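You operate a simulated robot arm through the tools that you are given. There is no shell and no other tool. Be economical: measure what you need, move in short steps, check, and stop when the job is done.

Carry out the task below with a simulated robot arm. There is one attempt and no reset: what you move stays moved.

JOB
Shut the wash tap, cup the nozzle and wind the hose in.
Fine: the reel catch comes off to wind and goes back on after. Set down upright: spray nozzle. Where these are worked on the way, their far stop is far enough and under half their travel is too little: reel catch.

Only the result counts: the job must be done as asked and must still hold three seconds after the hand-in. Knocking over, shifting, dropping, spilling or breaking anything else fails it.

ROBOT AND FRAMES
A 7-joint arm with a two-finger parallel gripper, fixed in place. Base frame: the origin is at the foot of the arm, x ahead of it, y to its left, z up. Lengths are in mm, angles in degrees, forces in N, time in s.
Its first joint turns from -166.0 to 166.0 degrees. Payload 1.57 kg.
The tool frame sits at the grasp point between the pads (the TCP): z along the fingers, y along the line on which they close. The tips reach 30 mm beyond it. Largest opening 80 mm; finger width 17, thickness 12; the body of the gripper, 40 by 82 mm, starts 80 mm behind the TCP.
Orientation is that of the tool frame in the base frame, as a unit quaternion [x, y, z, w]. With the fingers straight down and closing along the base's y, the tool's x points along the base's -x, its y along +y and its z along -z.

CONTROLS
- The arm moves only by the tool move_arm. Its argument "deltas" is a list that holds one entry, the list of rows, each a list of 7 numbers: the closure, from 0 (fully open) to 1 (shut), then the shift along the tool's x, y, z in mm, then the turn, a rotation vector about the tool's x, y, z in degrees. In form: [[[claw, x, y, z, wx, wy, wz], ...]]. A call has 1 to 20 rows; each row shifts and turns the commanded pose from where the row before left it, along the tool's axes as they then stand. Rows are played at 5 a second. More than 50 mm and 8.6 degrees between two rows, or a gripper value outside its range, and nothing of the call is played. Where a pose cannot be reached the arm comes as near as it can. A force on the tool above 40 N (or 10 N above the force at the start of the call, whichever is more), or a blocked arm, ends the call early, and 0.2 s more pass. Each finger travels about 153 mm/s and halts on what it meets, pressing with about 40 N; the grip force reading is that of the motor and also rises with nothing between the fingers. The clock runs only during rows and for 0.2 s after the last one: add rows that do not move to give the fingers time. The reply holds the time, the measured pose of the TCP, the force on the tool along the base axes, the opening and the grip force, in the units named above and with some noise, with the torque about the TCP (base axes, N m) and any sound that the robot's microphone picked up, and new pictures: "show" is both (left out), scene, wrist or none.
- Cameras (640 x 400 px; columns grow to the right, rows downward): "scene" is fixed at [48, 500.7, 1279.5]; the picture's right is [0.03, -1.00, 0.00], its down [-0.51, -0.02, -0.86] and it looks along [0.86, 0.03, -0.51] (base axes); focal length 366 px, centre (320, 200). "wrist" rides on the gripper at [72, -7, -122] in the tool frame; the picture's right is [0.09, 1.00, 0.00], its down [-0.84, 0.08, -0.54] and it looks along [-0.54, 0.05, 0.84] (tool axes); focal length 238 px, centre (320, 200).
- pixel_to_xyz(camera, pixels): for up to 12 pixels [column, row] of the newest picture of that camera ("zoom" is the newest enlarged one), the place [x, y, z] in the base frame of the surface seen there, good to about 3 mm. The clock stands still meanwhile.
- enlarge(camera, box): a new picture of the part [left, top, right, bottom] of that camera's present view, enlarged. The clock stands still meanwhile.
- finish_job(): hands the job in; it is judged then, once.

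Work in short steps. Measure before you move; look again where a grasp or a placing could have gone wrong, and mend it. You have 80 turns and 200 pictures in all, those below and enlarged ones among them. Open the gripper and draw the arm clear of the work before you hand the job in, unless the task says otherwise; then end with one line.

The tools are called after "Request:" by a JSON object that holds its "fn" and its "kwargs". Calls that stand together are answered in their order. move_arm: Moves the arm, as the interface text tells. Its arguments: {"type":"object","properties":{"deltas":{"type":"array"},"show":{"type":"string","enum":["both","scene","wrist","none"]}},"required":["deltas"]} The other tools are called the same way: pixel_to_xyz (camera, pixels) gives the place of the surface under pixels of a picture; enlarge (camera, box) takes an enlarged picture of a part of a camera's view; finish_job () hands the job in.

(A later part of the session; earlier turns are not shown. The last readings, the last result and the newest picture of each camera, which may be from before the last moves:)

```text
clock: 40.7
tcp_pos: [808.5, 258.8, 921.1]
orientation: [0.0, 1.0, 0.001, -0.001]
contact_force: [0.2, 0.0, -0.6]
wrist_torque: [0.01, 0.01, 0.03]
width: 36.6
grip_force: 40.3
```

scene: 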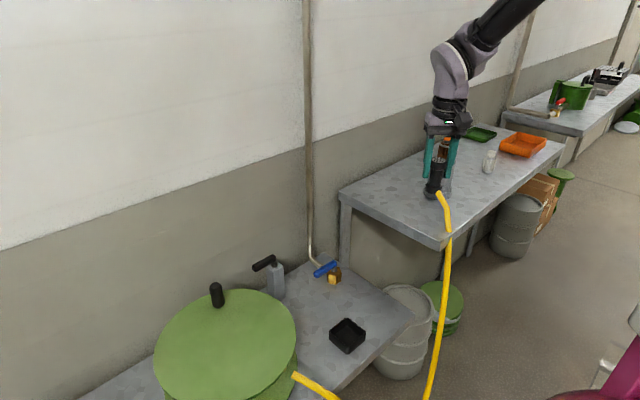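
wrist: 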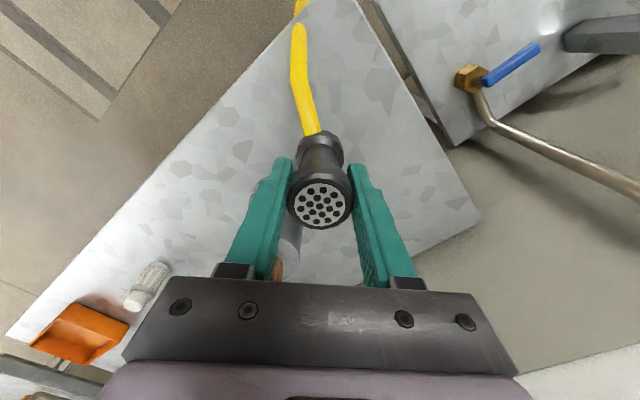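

Held well, hose trailing. Carry it at this height to above the cup centre (568.5,460).

Request:
{"fn": "move_arm", "kwargs": {"deltas": [[[1, 30, 25.2, 0, 0, 0, 0], [1, 30, 25.2, 0, 0, 0, 0], [1, 30, 25.2, 0, 0, 0, 0], [1, 30, 25.2, 0, 0, 0, 0], [1, 30, 25.2, 0, 0, 0, 0], [1, 30, 25.2, 0, 0, 0, 0], [1, 30, 25.2, 0, 0, 0, 0], [1, 30, 25.0, 0, 0, 0, 0], [1, 0, 0, 40, 0, 0, 0], [1, 0, 0, 40, 0, 0, 0], [1, 0, 0, 40, 0, 0, 0], [1, 0, 0, 0, 0, 0, 0]]]}}

```text
clock: 43.3
tcp_pos: [566.6, 458.5, 800.7]
orientation: [0.0, 1.0, 0.0, -0.001]
contact_force: [-0.2, -0.5, -1.0]
wrist_torque: [-0.03, -0.01, 0.02]
width: 36.6
grip_force: 40.3
```

scene: 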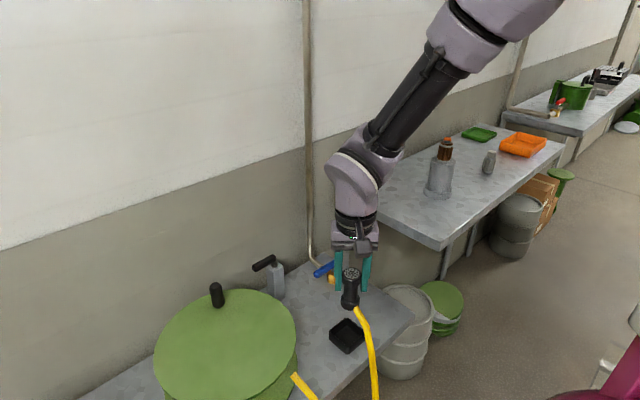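
wrist: 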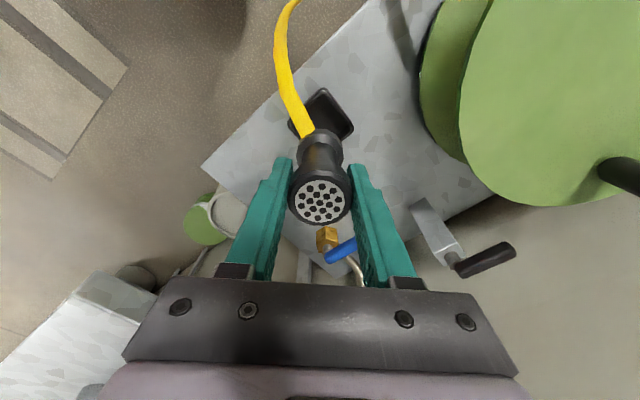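

I verify the nozzle's axis against the cup before lowering.

Request:
{"fn": "enlarge", "kwargs": {"camera": "scene", "box": [300, 240, 400, 370]}}

Request:
{"fn": "pixel_to_xyz", "kwargs": {"camera": "wrist", "pixels": [[321, 202], [321, 183], [321, 219], [304, 202], [338, 202], [323, 93], [292, 127], [353, 122]]}}

Request:
{"fn": "pixel_to_xyz", "kwargs": {"camera": "scene", "pixels": [[349, 303], [341, 300], [357, 302], [330, 334], [364, 333], [347, 352], [347, 271]]}}

```text
3.08 times, centred on (350, 305) of scene
```

zoom: 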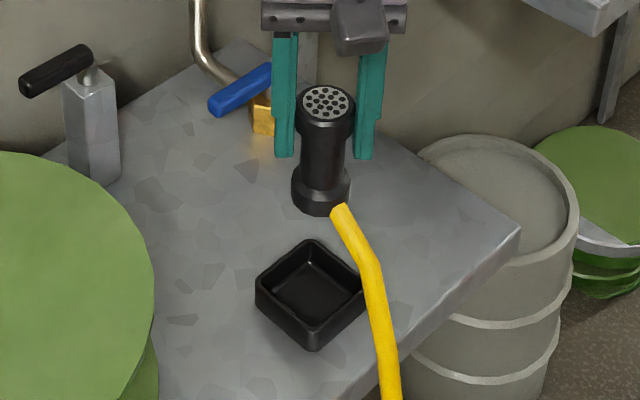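

```text
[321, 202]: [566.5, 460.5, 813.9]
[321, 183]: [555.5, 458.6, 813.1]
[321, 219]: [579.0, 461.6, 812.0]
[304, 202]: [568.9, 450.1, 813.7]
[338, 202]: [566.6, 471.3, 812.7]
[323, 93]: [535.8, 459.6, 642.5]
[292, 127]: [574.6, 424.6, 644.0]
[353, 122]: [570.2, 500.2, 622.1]
```

```text
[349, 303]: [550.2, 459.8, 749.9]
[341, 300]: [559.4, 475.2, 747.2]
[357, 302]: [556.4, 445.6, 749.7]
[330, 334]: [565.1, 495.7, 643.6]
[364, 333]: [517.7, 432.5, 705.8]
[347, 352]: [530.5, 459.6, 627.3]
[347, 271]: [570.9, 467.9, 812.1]
```

Nozzle axis (567,460) matches the cup centre (568,460). Lower to z≈700, then feel for the floor in small steps.

Request:
{"fn": "move_arm", "kwargs": {"deltas": [[[1, -1.5, 1, 30, 0, 0, 0], [1, 0, 0, 30, 0, 0, 0], [1, 0, 0, 25, 0, 0, 0], [1, 0, 0, 15, 0, 0, 0], [1, 0, 0, 0, 0, 0, 0]]]}}

Request:
{"fn": "enlarge", "kwargs": {"camera": "scene", "box": [300, 260, 400, 370]}}

```text
clock: 44.5
tcp_pos: [567.5, 460.9, 701.2]
orientation: [0.0, 1.0, 0.001, 0.0]
contact_force: [-0.2, 0.2, -2.0]
wrist_torque: [0.02, 0.03, 0.01]
width: 36.4
grip_force: 39.9
```

scene: 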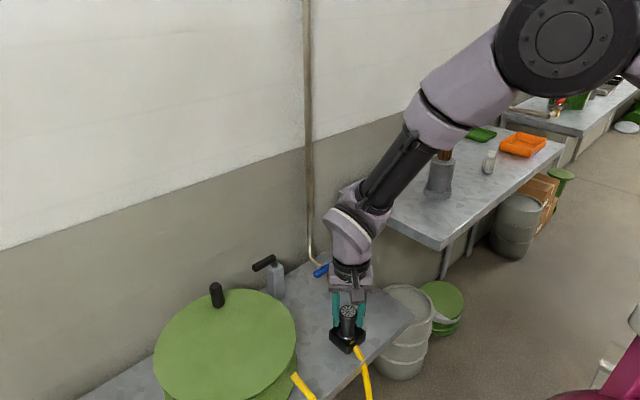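
wrist: 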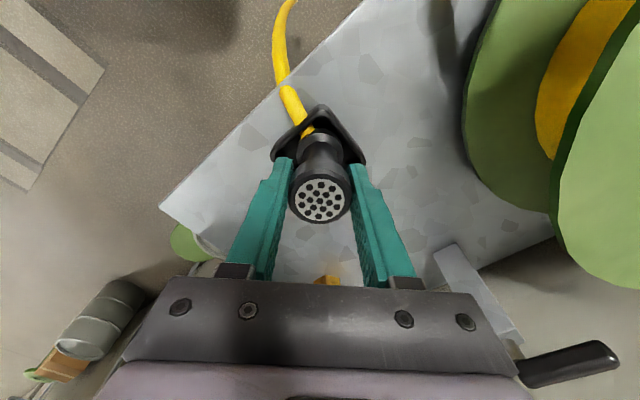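

```text
3.64 times, centred on (350, 315) of scene
```

zoom: 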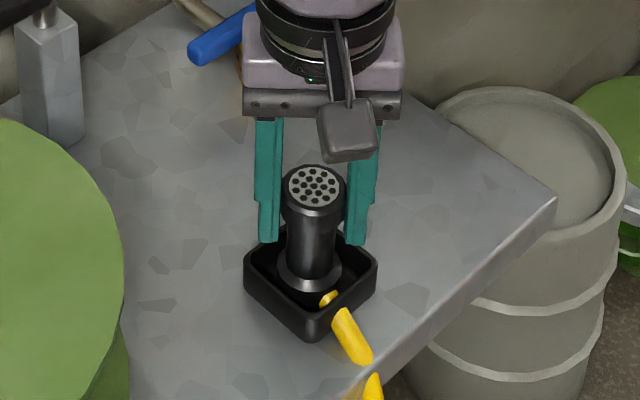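

Entering the cup cleanly. Feeling downward in 2 mm steps.

Request:
{"fn": "move_arm", "kwargs": {"deltas": [[[1, 0, 0, 2, 0, 0, 0], [1, 0, 0, 2, 0, 0, 0], [1, 0, 0, 2, 0, 0, 0], [1, 0, 0, 2, 0, 0, 0], [1, 0, 0, 0, 0, 0, 0]]], "show": "none"}}

```text
clock: 45.7
tcp_pos: [568.8, 461.0, 693.7]
orientation: [-0.001, 1.0, 0.001, -0.001]
contact_force: [0.4, 0.6, 2.7]
wrist_torque: [0.02, 0.02, -0.02]
width: 35.7
grip_force: 40.2
```

Request:
{"fn": "move_arm", "kwargs": {"deltas": [[[1, 0, 0, 1, 0, 0, 0], [1, 0, 0, 1, 0, 0, 0], [1, 0, 0, 0, 0, 0, 0]]], "show": "none"}}

```text
clock: 46.5
tcp_pos: [567.9, 461.0, 692.1]
orientation: [0.001, 1.0, 0.001, -0.002]
contact_force: [-3.2, 3.3, 16.6]
wrist_torque: [0.29, 0.25, -0.08]
width: 35.2
grip_force: 39.7
```

Contact at z≈692 (bottom ≈ 624, the cup floor). Release and look.

Request:
{"fn": "move_arm", "kwargs": {"deltas": [[[1, 0, 0, -0.7, 0, 0, 0], [0.6, 0, 0, 0, 0, 0, 0], [0.45, 0, 0, 0, 0, 0, 0], [0.3, 0, 0, 0, 0, 0, 0], [0.3, 0, 0, 0, 0, 0, 0]]]}}

Request:
{"fn": "enlarge", "kwargs": {"camera": "scene", "box": [300, 260, 400, 370]}}

```text
clock: 47.7
tcp_pos: [568.4, 459.6, 691.6]
orientation: [0.001, 1.0, 0.0, -0.002]
contact_force: [0.3, -0.8, -0.6]
wrist_torque: [0.0, -0.02, -0.03]
width: 55.9
grip_force: 0.0
```

scene: 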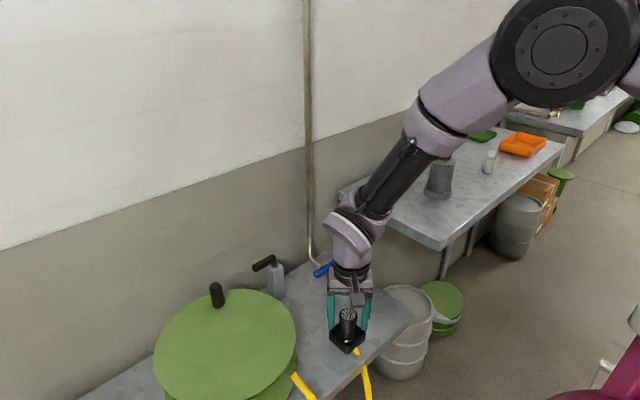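
wrist: 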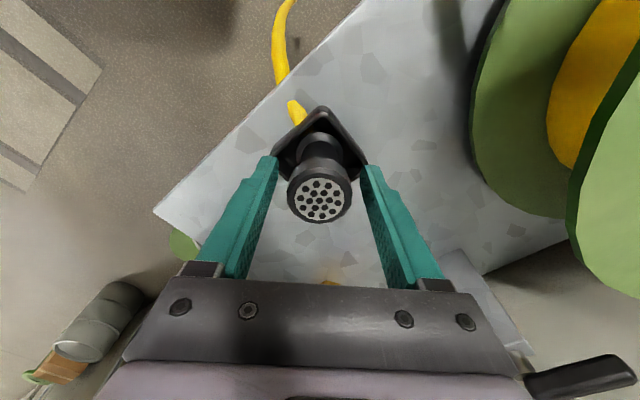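

```text
3.64 times, centred on (350, 315) of scene
```

zoom: 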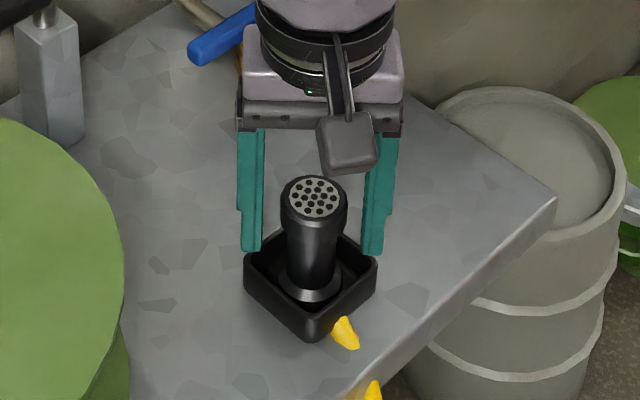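

The nozzle stands upright in the cup. Now the catch lever (pivot ≈(683,623), bar toward (642,664), z≈750, beyond vertical reach): rise, yaw so the fingers open radially, tilt outward 20°, hover over it.

Request:
{"fn": "move_arm", "kwargs": {"deltas": [[[0, 0, 0, 0, 0, 0, 0], [0, 0, 0, -30, 0, 0, 0], [0, 0, 0, -40, 0, 0, 0], [0, 0, 0, -40, 0, 0, 0], [0, 0, 0, -40, 0, 0, 0], [0, 0, 0, 0, 0, 0, 7.33], [0, 0, 0, 0, 0, 0, 7.33], [0, 0, 0, 0, 0, 0, 7.33], [0, 0, 0, 0, 0, 0, 7.33], [0, 0, 0, 0, 0, 0, 7.33], [0, 0, 0, 0, 0, 0, 7.33], [0, 0, 0, 0, -6.67, 0, 0], [0, 0, 0, 0, -6.67, 0, 0], [0, 0, 0, 0, -6.67, 0, 0], [0, 15.1, 30.9, 13.8, 0, 0, 0], [0, 15.1, 30.9, 13.8, 0, 0, 0], [0, 15.1, 30.9, 13.8, 0, 0, 0], [0, 15.1, 30.9, 13.8, 0, 0, 0], [0, 15.1, 30.9, 13.8, 0, 0, 0], [0, 0, 0, 0, 0, 0, 0]]]}}

```text
clock: 51.9
tcp_pos: [630.8, 635.4, 831.9]
orientation: [0.369, 0.913, 0.161, 0.063]
contact_force: [0.4, 1.1, 0.0]
wrist_torque: [-0.01, 0.03, 0.02]
width: 79.9
grip_force: 0.1
```

scene: 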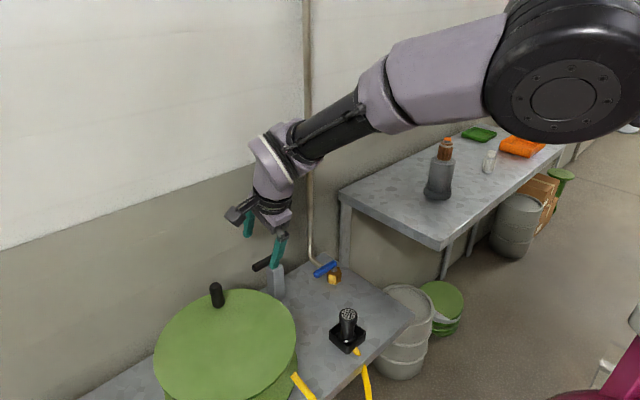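
wrist: 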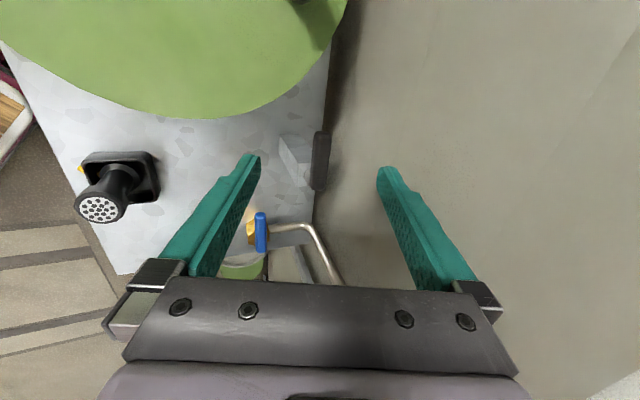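

Lever is between the fingers. Descend vertically 77 mm.

Request:
{"fn": "move_arm", "kwargs": {"deltas": [[[0, 0, -8.8, 24.1, 0, 0, 0], [0, 0, -8.8, 24.1, 0, 0, 0], [0, 0, -8.7, 24.2, 0, 0, 0], [0, 0, 0, 0, 0, 0, 0]]]}}

Request:
{"fn": "enlarge", "kwargs": {"camera": "scene", "box": [200, 190, 340, 310]}}

```text
clock: 52.9
tcp_pos: [632.2, 635.3, 754.0]
orientation: [0.368, 0.913, 0.162, 0.063]
contact_force: [0.4, -0.6, -0.2]
wrist_torque: [0.0, -0.01, 0.01]
width: 79.8
grip_force: 0.0
```

scene: 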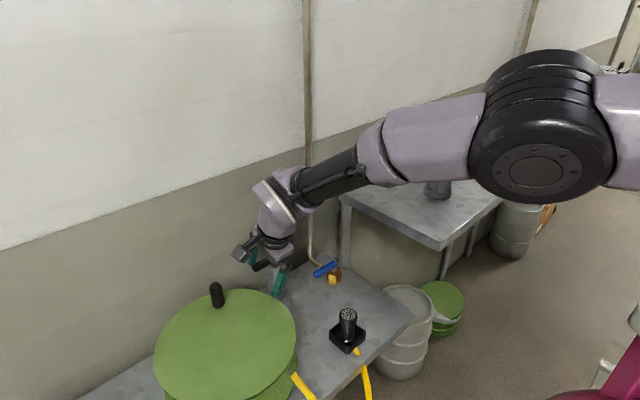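
wrist: 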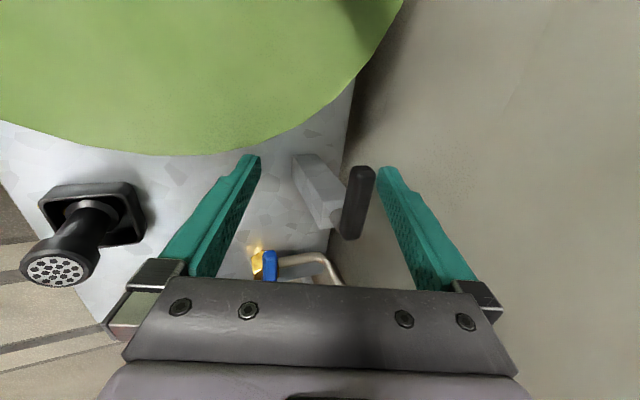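

```text
3.33 times, centred on (270, 250) of scene
```

zoom: 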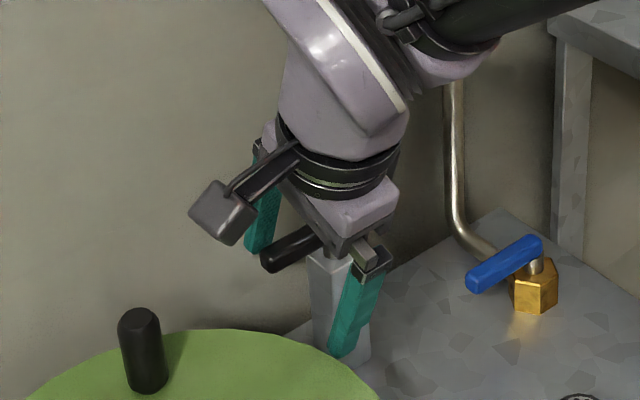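

The outer finger is behind the bar. Lower 8 mm more for overlap, then pull inward to try counter-clockwise 30°.

Request:
{"fn": "move_arm", "kwargs": {"deltas": [[[0, 0, -2.7, 7.5, 0, 0, 0], [0, 0, -8.5, -3.1, 0, 0, 0], [0, 1, -5.6, -2, 0, 0, 0], [0, 1, -5.7, -2.1, 0, 0, 0], [0, -0.5, -5.7, -2.1, 0, 0, 0], [0, -0.5, -5.7, -2.1, 0, 0, 0], [0, 0, 0, 0, 0, 0, 0]]]}}

Request:
{"fn": "enlarge", "kwargs": {"camera": "scene", "box": [200, 190, 340, 310]}}

```text
clock: 54.5
tcp_pos: [608.1, 611.6, 746.4]
orientation: [0.369, 0.913, 0.161, 0.063]
contact_force: [0.8, 0.4, 0.0]
wrist_torque: [0.0, -0.03, 0.01]
width: 79.9
grip_force: 0.1
```

scene: 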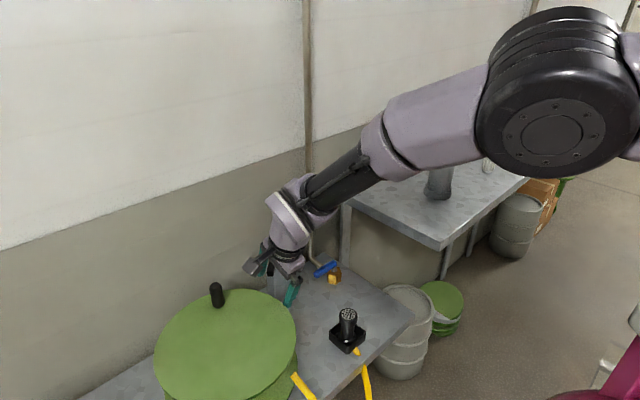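
wrist: 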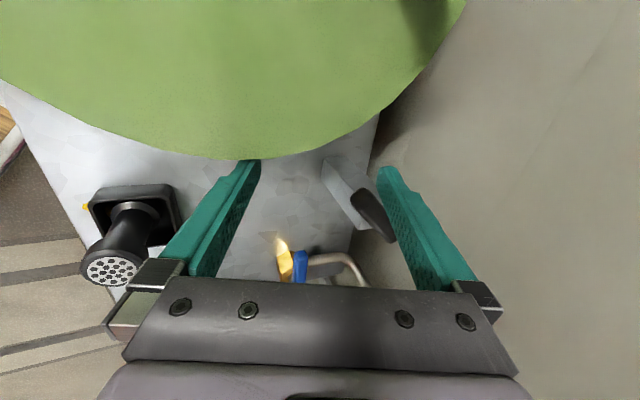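

```text
3.33 times, centred on (270, 250) of scene
```

zoom: 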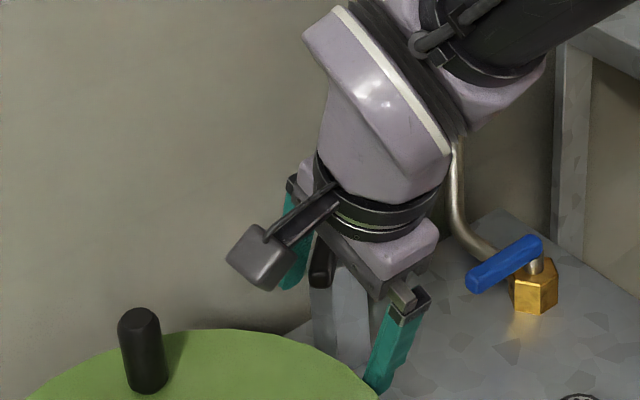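

The lever swings freely. Continue the arc to 90° and a little beyond.

Request:
{"fn": "move_arm", "kwargs": {"deltas": [[[0, -2.1, -5.3, -1.9, 0, 0, 0], [0, -2.1, -5.4, -2, 0, 0, 0], [0, -3.5, -4.7, -1.7, 0, 0, 0], [0, -3.5, -4.7, -1.7, 0, 0, 0], [0, -4.6, -3.6, -1.3, 0, 0, 0], [0, -4.7, -3.7, -1.4, 0, 0, 0], [0, -5.5, -2.4, -0.8, 0, 0, 0], [0, -5.6, -2.4, -0.9, 0, 0, 0], [0, 0, 0, 0, 0, 0, 0]]]}}

Request:
{"fn": "enlarge", "kwargs": {"camera": "scene", "box": [200, 190, 340, 310]}}

```text
clock: 56.5
tcp_pos: [607.1, 566.4, 746.4]
orientation: [0.369, 0.913, 0.163, 0.063]
contact_force: [-1.0, 1.0, 0.6]
wrist_torque: [-0.01, -0.01, 0.05]
width: 80.2
grip_force: 0.0
```

scene: 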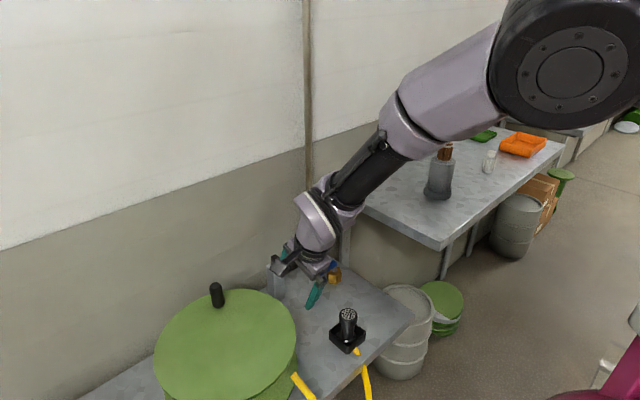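
wrist: 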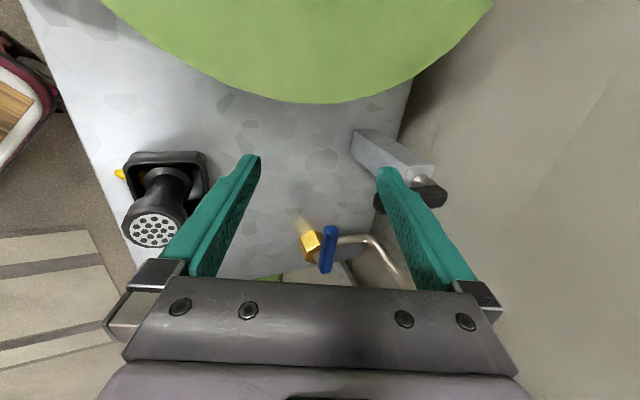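

```text
3.33 times, centred on (270, 250) of scene
```

zoom: 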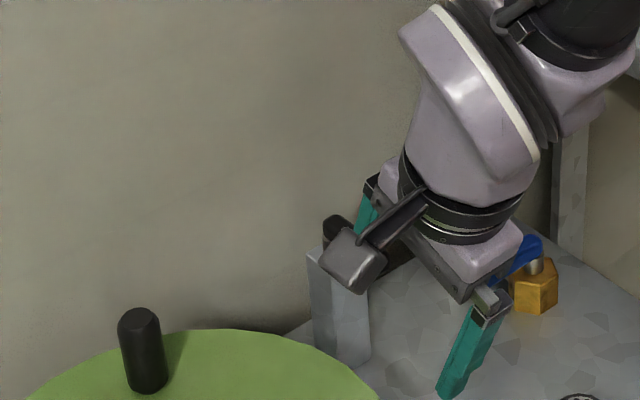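

Continue gently past 90° to feel for the stop.

Request:
{"fn": "move_arm", "kwargs": {"deltas": [[[0, -4, -0.8, -0.3, 0, 0, 0], [0, -4, -0.8, -0.3, 0, 0, 0], [0, -4, -0.2, 0, 0, 0, 0], [0, -4, -0.1, 0, 0, 0, 0], [0, 0, 0, 0, 0, 0, 0]]]}}

```text
clock: 57.3
tcp_pos: [605.7, 563.3, 745.9]
orientation: [0.365, 0.914, 0.164, 0.059]
contact_force: [-6.6, 9.6, -2.2]
wrist_torque: [-0.03, 0.06, 0.56]
width: 80.2
grip_force: 0.1
stopped in row 4: the force on the tool passed its limit at 43 N (the readings are from after the stop); the commanded pose is now the measured one
```

scene: 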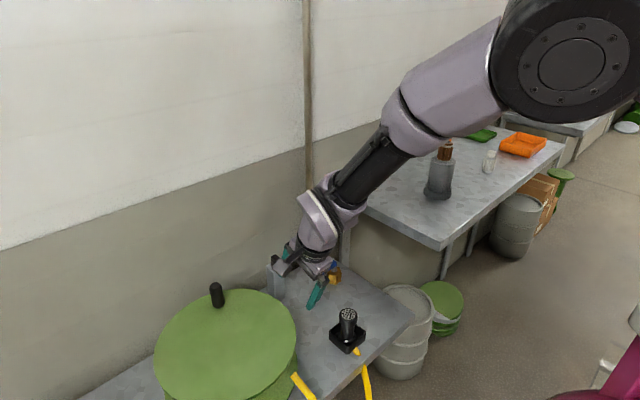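
wrist: 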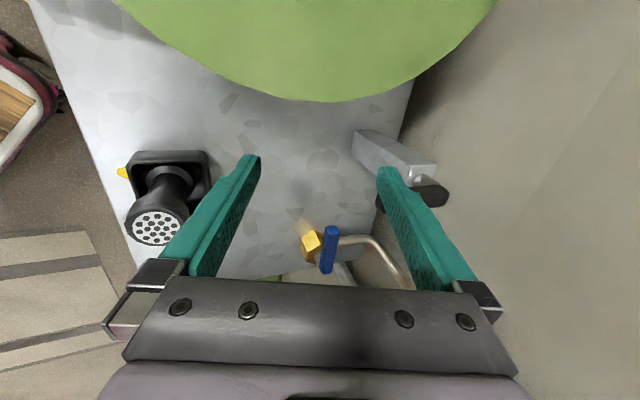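

Far stop reached. Back off 5 mm sideways and rise vertically, then inspect.

Request:
{"fn": "move_arm", "kwargs": {"deltas": [[[0, 5, 0, 0, 0, 0, 0], [0, 0, 8.5, -23.5, 0, 0, 0], [0, 0, 10.2, -28.2, 0, 0, 0], [0, 0, 10.2, -28.2, 0, 0, 0], [0, 0, 0, 0, 0, 0, 0]]]}}

Request:
{"fn": "enlarge", "kwargs": {"camera": "scene", "box": [140, 230, 340, 400]}}

Request:
{"fn": "pixel_to_xyz", "kwargs": {"camera": "scene", "pixels": [[272, 270], [217, 288], [216, 303], [267, 277]]}}

```text
clock: 58.5
tcp_pos: [605.9, 564.3, 832.4]
orientation: [0.367, 0.914, 0.163, 0.061]
contact_force: [-0.1, 0.2, 0.2]
wrist_torque: [0.02, 0.05, -0.03]
width: 79.9
grip_force: 0.1
```

scene: 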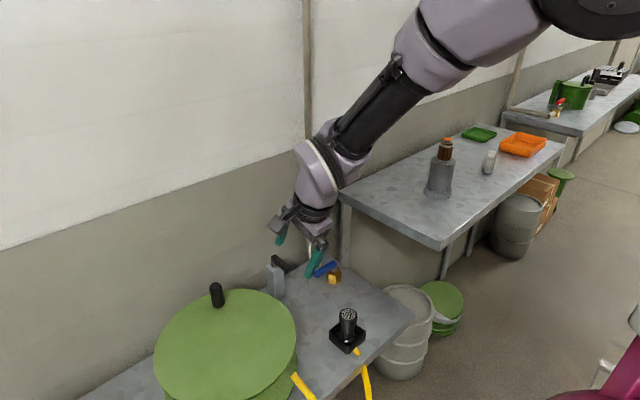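
wrist: 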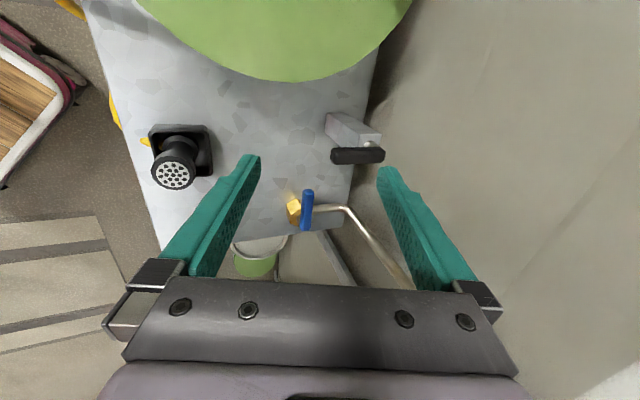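

```text
2.35 times, centred on (240, 315) of scene
```

zoom: 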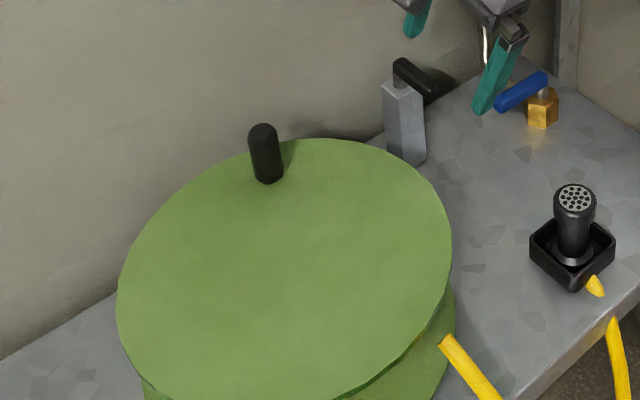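

```text
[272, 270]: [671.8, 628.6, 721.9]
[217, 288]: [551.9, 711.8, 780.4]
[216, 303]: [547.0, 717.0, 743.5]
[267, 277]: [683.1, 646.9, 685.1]
```

The catch lever now points square to its old line — off. Next the crank: knob ≈(559,713), top z 779; reel centre ≈(481,682). I reset the tool: undo tilt, yaw so closing is tangential (az 145°), then tilt 22° outward.

Request:
{"fn": "move_arm", "kwargs": {"deltas": [[[0, 0, 0, 0, 6.67, 0, 0], [0, 0, 0, 0, 6.67, 0, 0], [0, 0, 0, 0, 6.67, 0, 0], [0, 0, 0, 0, 0, 0, -8.25], [0, 0, 0, 0, 0, 0, -8.25], [0, 0, 0, 0, 0, 0, -8.25], [0, 0, 0, 0, 0, 0, -8.25], [0, 0, 0, 0, 0, 0, -8.25], [0, 0, 0, 0, 0, 0, -8.25], [0, 0, 0, 0, 0, 0, -8.25], [0, 0, 0, 0, 0, 0, -8.25], [0, 0, 0, 0, 0, 0, -8.25], [0, 0, 0, 0, 0, 0, -8.25], [0, 0, 0, 0, 0, 0, -8.25], [0, 0, 0, 0, 0, 0, -8.25], [0, 0, 0, 0, 0, -7.33, 0], [0, 0, 0, 0, 0, -7.33, 0], [0, 0, 0, 0, 0, -7.33, 0], [0, 0, 0, 0, 0, 0, 0]]], "show": "scene"}}

```text
clock: 62.5
tcp_pos: [605.8, 564.2, 830.5]
orientation: [-0.456, 0.869, 0.093, 0.167]
contact_force: [-0.5, 0.0, -0.5]
wrist_torque: [-0.02, 0.01, -0.02]
width: 79.8
grip_force: 0.1
```

scene: 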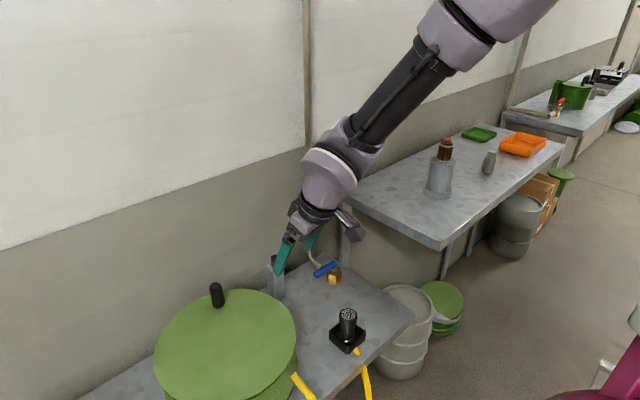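

Orientation as wanted. Move to a stand-off 80 mm above the knob along the tool axis.

Request:
{"fn": "move_arm", "kwargs": {"deltas": [[[0, -16.4, 30.5, 3.9, 0, 0, 0], [0, -16.4, 30.5, 3.9, 0, 0, 0], [0, -16.4, 30.5, 3.9, 0, 0, 0], [0, -16.4, 30.5, 3.9, 0, 0, 0], [0, 0, 0, 0, 0, 0, 0]]]}}

Request:
{"fn": "enlarge", "kwargs": {"camera": "wrist", "box": [240, 60, 400, 260]}}

```text
clock: 63.7
tcp_pos: [541.4, 688.0, 841.7]
orientation: [-0.455, 0.869, 0.094, 0.167]
contact_force: [0.0, 0.7, 0.2]
wrist_torque: [0.02, 0.0, 0.03]
width: 79.7
grip_force: 0.2
```

scene: 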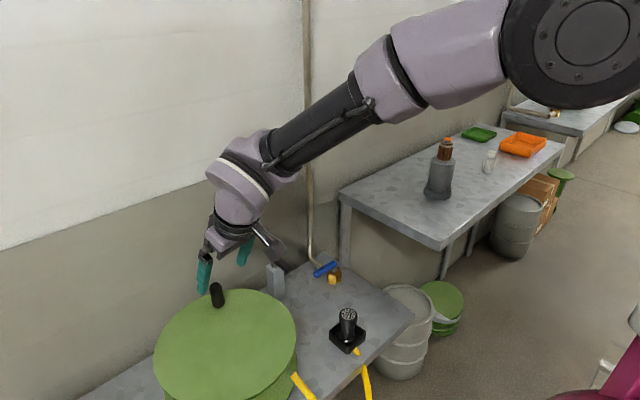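
wrist: 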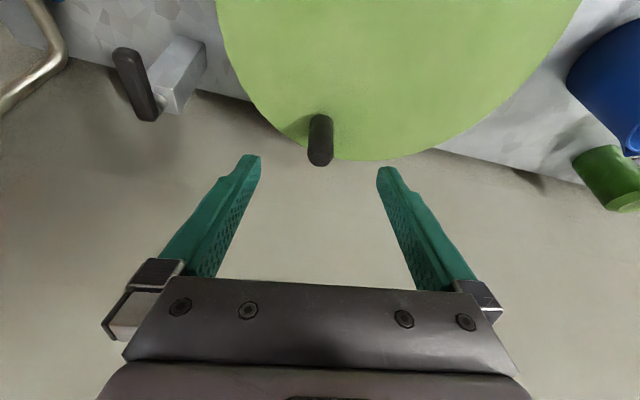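

```text
2.00 times, centred on (320, 160) of wrist
```

zoom: 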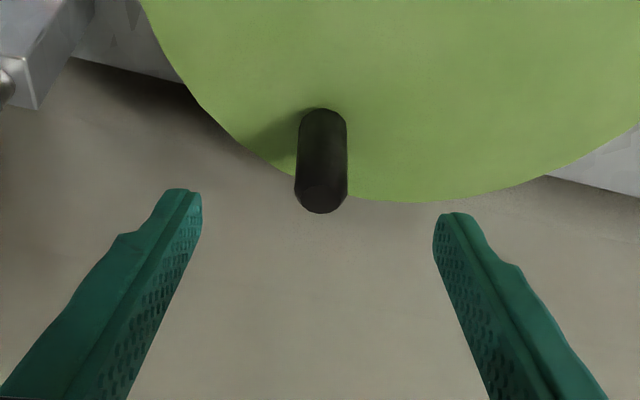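

Measuring the knob, flange edge and the blue/green items at the right of the view.

Request:
{"fn": "pixel_to_xyz", "kwargs": {"camera": "wrist", "pixels": [[320, 159], [320, 150], [320, 130], [310, 140], [330, 140], [320, 118], [605, 80], [605, 170], [390, 158], [265, 100], [220, 10], [565, 10]]}}

```text
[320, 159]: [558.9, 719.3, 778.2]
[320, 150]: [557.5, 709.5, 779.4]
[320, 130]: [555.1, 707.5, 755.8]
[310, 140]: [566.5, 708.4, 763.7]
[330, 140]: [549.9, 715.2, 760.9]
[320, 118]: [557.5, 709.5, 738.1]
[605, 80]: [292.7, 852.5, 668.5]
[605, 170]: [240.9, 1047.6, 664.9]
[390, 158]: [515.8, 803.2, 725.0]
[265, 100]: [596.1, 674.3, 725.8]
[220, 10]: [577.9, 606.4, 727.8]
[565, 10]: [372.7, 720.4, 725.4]
```

Knob axis ≈(560,715). Advance 82 mm along the tool and close on it.

Request:
{"fn": "move_arm", "kwargs": {"deltas": [[[0, -0.5, -0.2, 27, 0, 0, 0], [0, -0.5, -0.2, 27, 0, 0, 0], [0, -0.9, -0.3, 28, 0, 0, 0], [0, 0, 0, 0, 0, 0, 0], [0.5, 0, 0, 0, 0, 0, 0], [0.7, 0, 0, 0, 0, 0, 0], [1, 0, 0, 0, 0, 0, 0], [1, 0, 0, 0, 0, 0, 0]]]}}

```text
clock: 65.5
tcp_pos: [559.3, 714.2, 765.7]
orientation: [-0.456, 0.869, 0.092, 0.167]
contact_force: [-5.8, 0.5, -0.1]
wrist_torque: [-0.91, -0.96, -0.18]
width: 23.2
grip_force: 35.8
```

scene: 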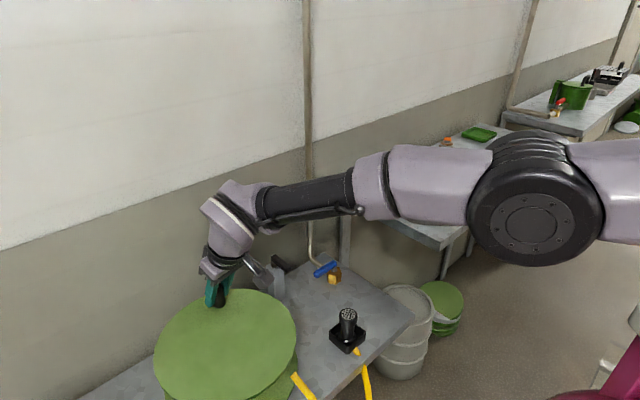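
wrist: 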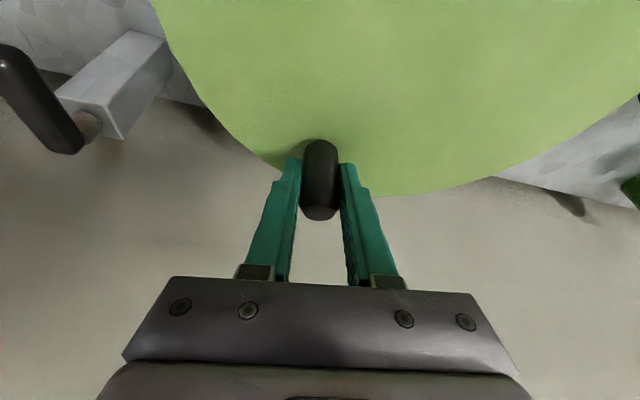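

Gripped (23 mm). Reach is near the limit here, so I'll loosen slightly, add 8° tilt, and regrip.

Request:
{"fn": "move_arm", "kwargs": {"deltas": [[[0.6, 0, 0, 0, 0, 0, 0], [0.6, 0, 0, 0, 0, -4, 0], [0.6, 0, 0, 0, 0, -4, 0], [0.6, 0, 0, 0, 0, 0, 0], [1, 0, 0, 0, 0, 0, 0], [1, 0, 0, 0, 0, 0, 0]]], "show": "none"}}

```text
clock: 66.9
tcp_pos: [560.5, 714.8, 765.9]
orientation: [-0.448, 0.855, 0.125, 0.228]
contact_force: [-2.9, -1.8, -0.1]
wrist_torque: [-0.26, -1.36, -0.1]
width: 23.3
grip_force: 35.8
```

Start winding clockwise with three small steps, checking force.

Request:
{"fn": "move_arm", "kwargs": {"deltas": [[[1, 4.1, -5.6, -2.4, 0, 0, 0], [1, 4.1, -5.7, -2.4, 0, 0, 0], [1, 4.9, -4.7, -2.8, 0, 0, 0], [1, 4.9, -4.8, -2.8, 0, 0, 0], [1, 0, 0, 0, 0, 0, 0]]]}}

```text
clock: 68.1
tcp_pos: [567.1, 686.2, 767.7]
orientation: [-0.448, 0.856, 0.124, 0.228]
contact_force: [-3.5, 1.5, 3.5]
wrist_torque: [-1.4, -0.29, -0.08]
width: 23.7
grip_force: 35.8
```

scene: 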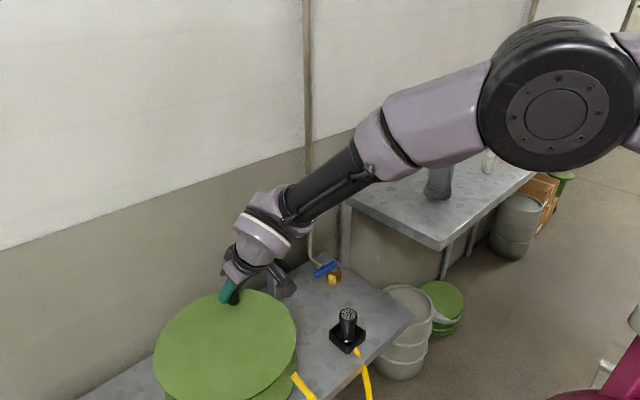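
wrist: 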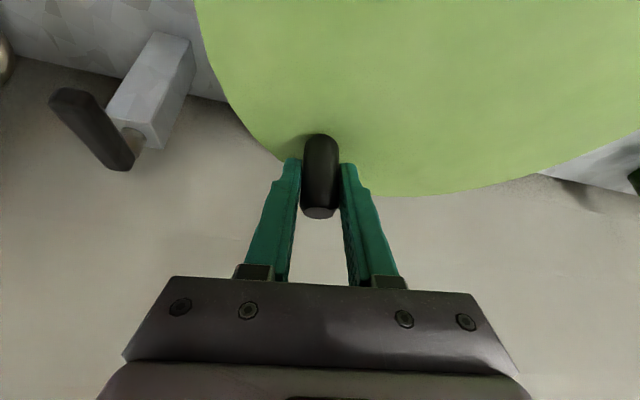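

It turns easily. Continue half a turn.

Request:
{"fn": "move_arm", "kwargs": {"deltas": [[[1, 11.2, -7.4, -6.45, 0, 0, 0], [1, 12, -5.1, -6.95, 0, 0, 0], [1, 12.6, -2.6, -7.3, 0, 0, 0], [1, 12.8, 0, -7.4, 0, 0, 0], [1, 12.6, 2.6, -7.3, 0, 0, 0], [1, 12, 5.1, -6.95, 0, 0, 0], [1, 11.2, 7.4, -6.45, 0, 0, 0], [1, 9.8, 9.5, -5.65, 0, 0, 0], [1, 8.2, 11.3, -4.75, 0, 0, 0], [1, 6.4, 12.9, -3.7, 0, 0, 0], [1, 0, 0, 0, 0, 0, 0]]]}}

```text
clock: 69.5
tcp_pos: [534.9, 610.2, 766.1]
orientation: [-0.446, 0.857, 0.119, 0.228]
contact_force: [1.0, -10.5, 7.1]
wrist_torque: [-0.8, -0.65, 0.42]
width: 23.2
grip_force: 36.1
stopped in row 6: the force on the tool passed its limit at 43 N (the readings are from after the stop); the commanded pose is now the measured one
```

scene: 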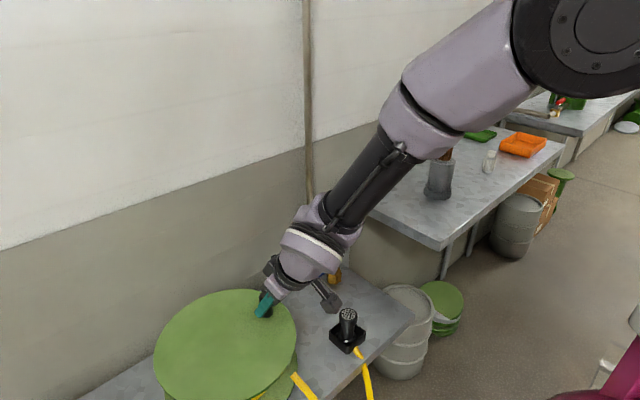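
wrist: 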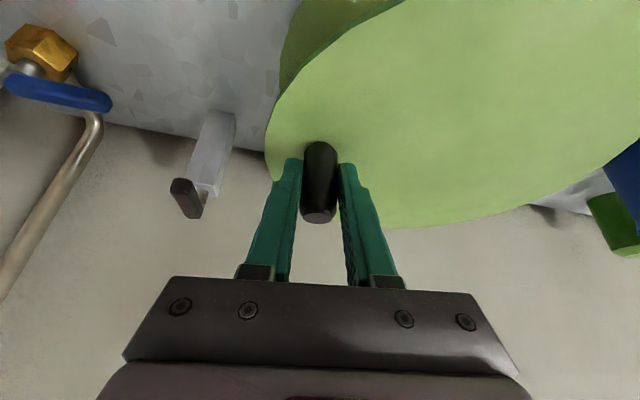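

Stop came from my radius being ~6 mm small (force radial, reaction outward), not from a hard end. Refit: centre ≈(479,679.5), R≈89. Regrip to relax, then continue 50°.

Request:
{"fn": "move_arm", "kwargs": {"deltas": [[[0.6, 0, 0, 0, 0, 0, 0], [1, 0, 0, 0, 0, 0, 0], [1, 0, 0, 0, 0, 0, 0], [1, 12.4, 5.9, -7.2, 0, 0, 0], [1, 11.3, 8.3, -6.5, 0, 0, 0], [1, 9.9, 10.5, -5.7, 0, 0, 0], [1, 8.2, 12.3, -4.7, 0, 0, 0], [1, 6.2, 13.8, -3.6, 0, 0, 0], [1, 0, 0, 0, 0, 0, 0]]]}}

```text
clock: 71.5
tcp_pos: [459.8, 594.8, 766.6]
orientation: [-0.447, 0.857, 0.12, 0.227]
contact_force: [1.8, -1.3, -26.5]
wrist_torque: [-0.91, -1.0, -0.27]
width: 22.6
grip_force: 35.1
```

scene: 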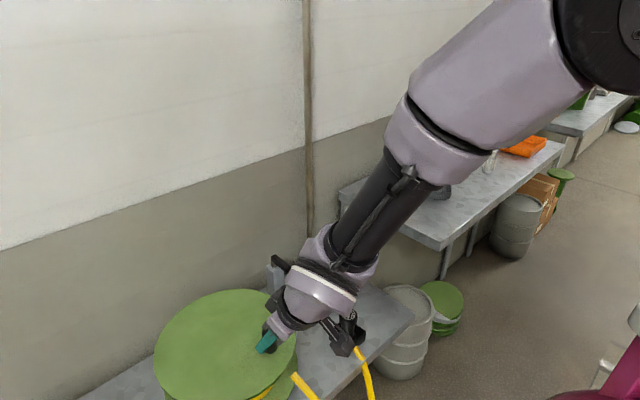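
wrist: 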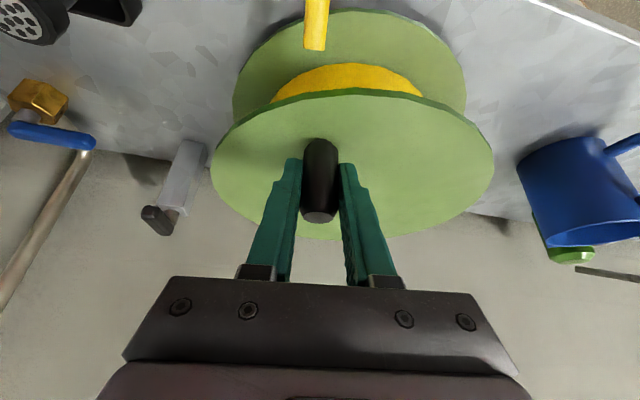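

Lateral forces small; hose position unchanged so far. Regrip to relax the vertical load and go on 80°.

Request:
{"fn": "move_arm", "kwargs": {"deltas": [[[0.6, 0, 0, 0, 0, 0, 0], [1, 0, 0, 0, 0, 0, 0], [1, 0, 0, 0, 0, 0, 0], [1, 3.4, 14.8, -2, 0, 0, 0], [1, 1.2, 15.2, -0.7, 0, 0, 0], [1, -1.2, 15.2, 0.7, 0, 0, 0], [1, -3.4, 14.8, 2, 0, 0, 0], [1, -5.6, 13.9, 3.2, 0, 0, 0], [1, -7.6, 12.5, 4.4, 0, 0, 0], [1, -9.4, 10.8, 5.4, 0, 0, 0], [1, -10.8, 8.8, 6.3, 0, 0, 0], [1, 0, 0, 0, 0, 0, 0]]]}}

```text
clock: 74.1
tcp_pos: [396.5, 689.4, 766.8]
orientation: [-0.445, 0.857, 0.12, 0.228]
contact_force: [7.7, 0.6, -5.2]
wrist_torque: [0.78, -0.37, 0.18]
width: 22.2
grip_force: 35.3
```

scene: 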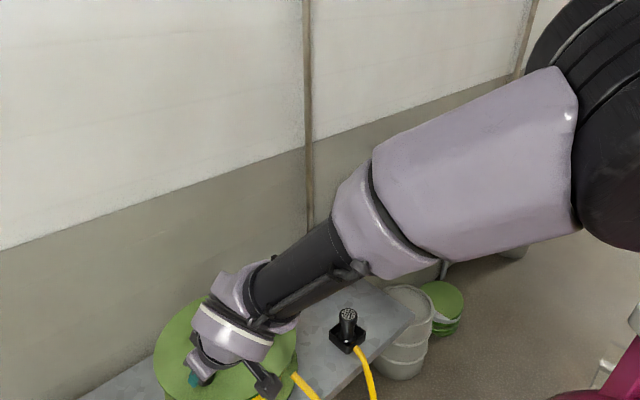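
wrist: 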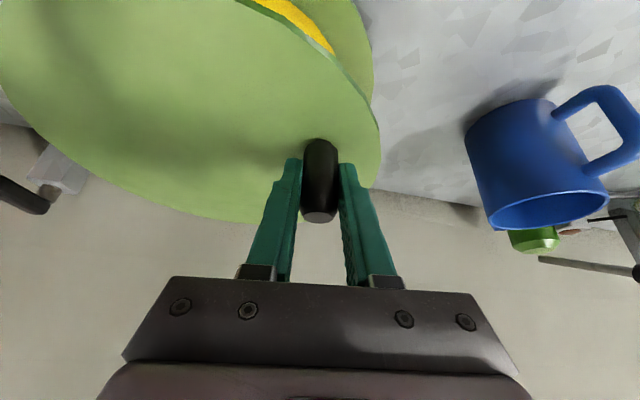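

Going well (207° so far). Continue 80°.

Request:
{"fn": "move_arm", "kwargs": {"deltas": [[[0.6, 0, 0, 0, 0, 0, 0], [1, 0, 0, 0, 0, 0, 0], [1, 0, 0, 0, 0, 0, 0], [1, -12.1, 5.8, 7, 0, 0, 0], [1, -12.8, 3.3, 7.4, 0, 0, 0], [1, -13.2, 0.7, 7.6, 0, 0, 0], [1, -13.1, -2, 7.5, 0, 0, 0], [1, -12.6, -4.6, 7.3, 0, 0, 0], [1, -11.7, -7, 6.7, 0, 0, 0], [1, -10.5, -9.3, 6, 0, 0, 0], [1, -8.9, -11.2, 5.1, 0, 0, 0], [1, 0, 0, 0, 0, 0, 0]]]}}

```text
clock: 76.7
tcp_pos: [477.2, 764.9, 768.0]
orientation: [-0.447, 0.857, 0.122, 0.227]
contact_force: [-1.1, 17.6, -9.1]
wrist_torque: [-0.19, -0.61, 0.05]
width: 23.9
grip_force: 36.1
```

scene: 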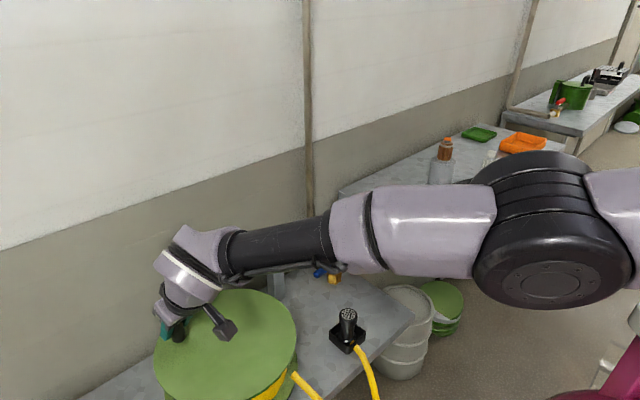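
wrist: 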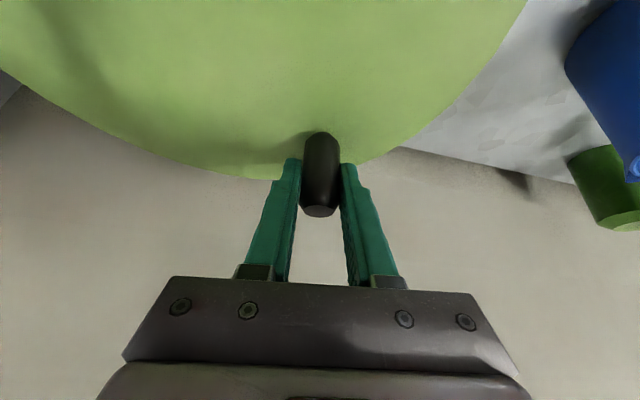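

288° wound. Continue through the far side and round to the start angle.

Request:
{"fn": "move_arm", "kwargs": {"deltas": [[[0.6, 0, 0, 0, 0, 0, 0], [1, 0, 0, 0, 0, 0, 0], [1, 0, 0, 0, 0, 0, 0], [1, -7.1, -12.8, 4.1, 0, 0, 0], [1, -5, -14, 2.9, 0, 0, 0], [1, -2.9, -14.8, 1.6, 0, 0, 0], [1, -0.6, -15.2, 0.3, 0, 0, 0], [1, 1.7, -15.1, -1, 0, 0, 0], [1, 4, -14.5, -2.3, 0, 0, 0], [1, 6.1, -13.5, -3.5, 0, 0, 0], [1, 8, -12.1, -4.6, 0, 0, 0], [1, 0, 0, 0, 0, 0, 0]]]}}

```text
clock: 79.3
tcp_pos: [564.4, 692.6, 766.7]
orientation: [-0.446, 0.858, 0.119, 0.227]
contact_force: [-2.7, 0.9, 3.0]
wrist_torque: [-1.23, -0.53, -0.04]
width: 23.8
grip_force: 36.0
out of reach, approached as far as the arm can: row 5
```

scene: 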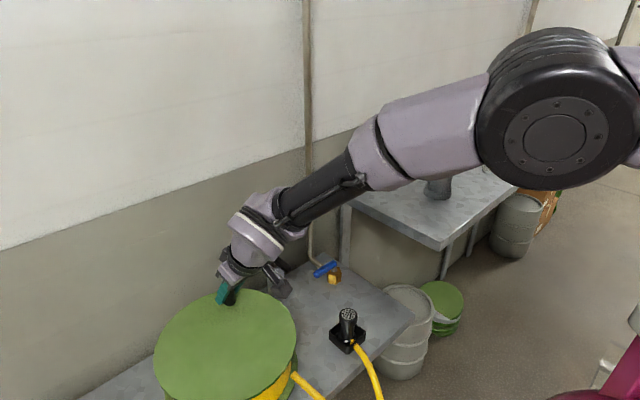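
wrist: 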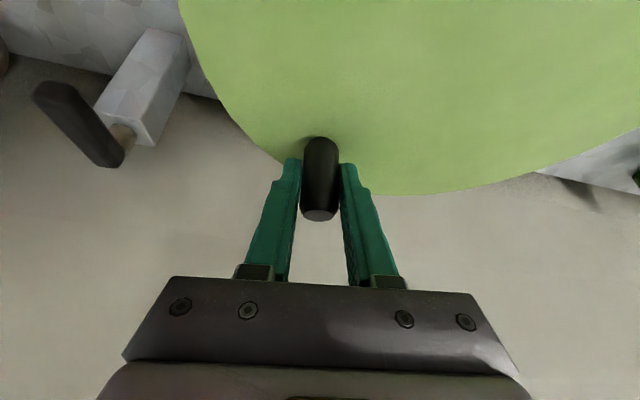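

A full turn done; the spool looks fuller. Check the hose closely.

Request:
{"fn": "enlarge", "kwargs": {"camera": "scene", "box": [220, 300, 420, 400]}}

```text
3.20 times, centred on (320, 350) of scene
```

zoom: 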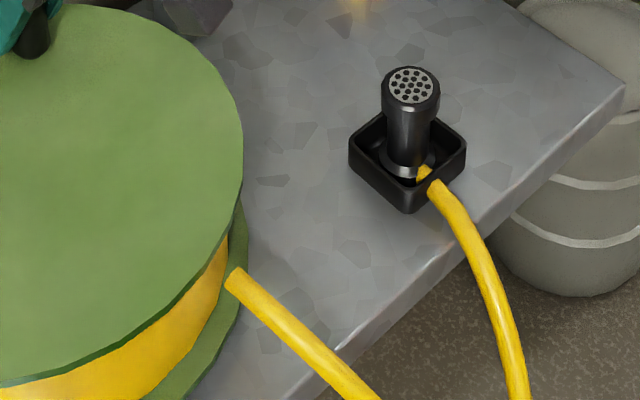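

The hose lies between the flanges and is being taken in. Second turn with larger rows; first tilt 6° more for reach.

Request:
{"fn": "move_arm", "kwargs": {"deltas": [[[0.6, 0, 0, 0, 0, -3, 0], [0.6, 0, 0, 0, 0, -3, 0], [1, 0, 0, 0, 0, 0, 0], [1, 0, 0, 0, 0, 0, 0], [1, 19.3, -17.7, -14.1, 0, 0, 0], [1, 23.6, -6.5, -17.3, 0, 0, 0], [1, 24, 3.9, -17.6, 0, 0, 0], [1, 21.5, 13.9, -15.8, 0, 0, 0], [1, 16.4, 22.1, -12, 0, 0, 0], [1, 9.2, 27.8, -6.7, 0, 0, 0], [1, 1.1, 30, -0.8, 0, 0, 0], [1, -7.3, 28.6, 5.4, 0, 0, 0], [1, -14.8, 23.9, 10.8, 0, 0, 0], [1, 0, 0, 0, 0, 0, 0]]], "show": "scene"}}

```text
clock: 81.0
tcp_pos: [533.2, 605.8, 768.4]
orientation: [-0.436, 0.844, 0.142, 0.277]
contact_force: [10.0, 10.2, -15.8]
wrist_torque: [0.73, 0.04, 0.15]
width: 23.2
grip_force: 35.6
stopped in row 8: the force on the tool passed its limit at 86 N (the readings are from after the stop); the commanded pose is now the measured one
```

scene: 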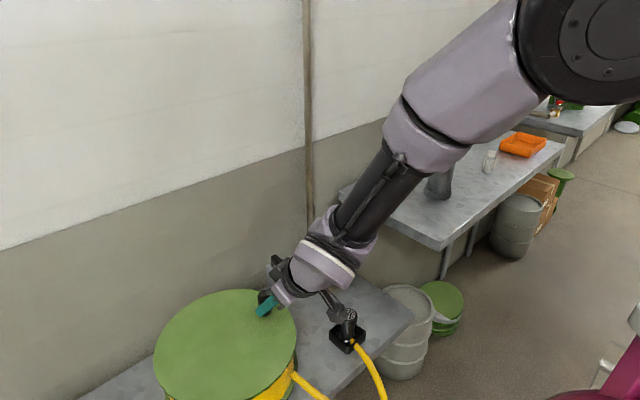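

Stopped again near azimuth −54°, 435° in total. I'll regrip to relax and try a slow small continuation to see if this is the end of winding.

Request:
{"fn": "move_arm", "kwargs": {"deltas": [[[0.6, 0, 0, 0, 0, 0, 0], [0.6, 0, 0, 0, 0, 0, 0], [1, 0, 0, 0, 0, 0, 0], [1, 0, 0, 0, 0, 0, 0], [1, 5.6, 1.5, -4.1, 0, 0, 0], [1, 5.5, 2, -4, 0, 0, 0], [1, 5.2, 2.6, -3.8, 0, 0, 0], [1, 5, 3.2, -3.7, 0, 0, 0], [1, 0, 0, 0, 0, 0, 0]]]}}

```text
clock: 83.0
tcp_pos: [508.7, 589.7, 770.8]
orientation: [-0.436, 0.844, 0.143, 0.278]
contact_force: [0.8, 0.0, 0.3]
wrist_torque: [0.01, -0.02, -0.03]
width: 0.1
grip_force: 21.5
```

scene: 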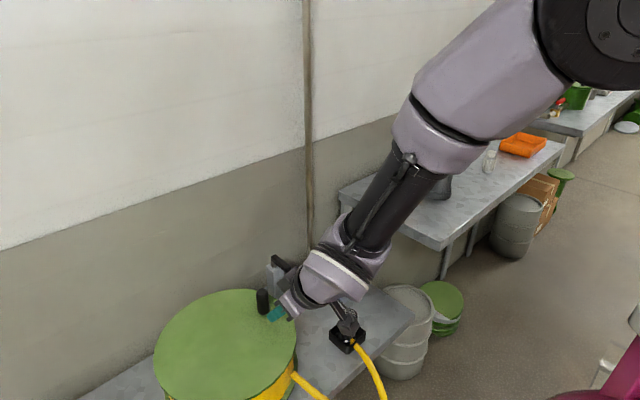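
wrist: 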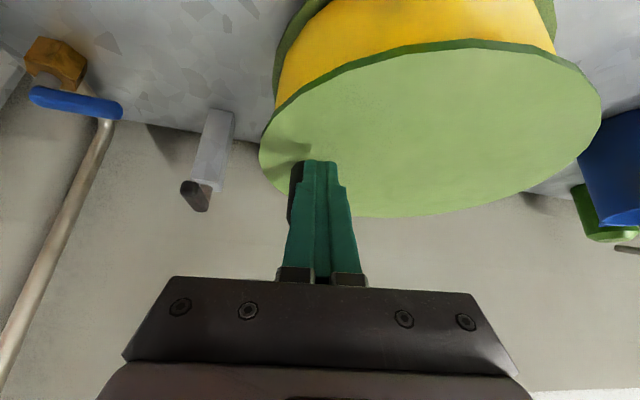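

The knob slipped from the grip; the spool looks full now. Measure the knob's location.

Request:
{"fn": "pixel_to_xyz", "kwargs": {"camera": "scene", "pixels": [[262, 293], [262, 300], [259, 305], [266, 305]]}}

Request:
{"fn": "pixel_to_xyz", "kwargs": {"camera": "wrist", "pixels": [[294, 170], [292, 195], [292, 215], [400, 70], [470, 60]]}}

Request:
{"fn": "enlarge", "kwargs": {"camera": "scene", "box": [150, 270, 390, 400]}}

```text
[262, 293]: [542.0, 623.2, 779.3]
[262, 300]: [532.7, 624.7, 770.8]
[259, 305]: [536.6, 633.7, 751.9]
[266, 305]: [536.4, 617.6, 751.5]
```

```text
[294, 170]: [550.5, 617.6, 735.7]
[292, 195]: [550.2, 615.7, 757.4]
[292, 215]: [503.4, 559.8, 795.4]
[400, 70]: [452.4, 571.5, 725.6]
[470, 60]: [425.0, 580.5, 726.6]
```

```text
2.67 times, centred on (270, 335) of scene
```

zoom: 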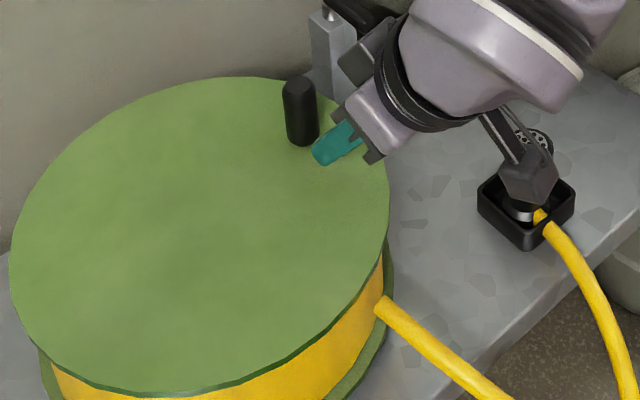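

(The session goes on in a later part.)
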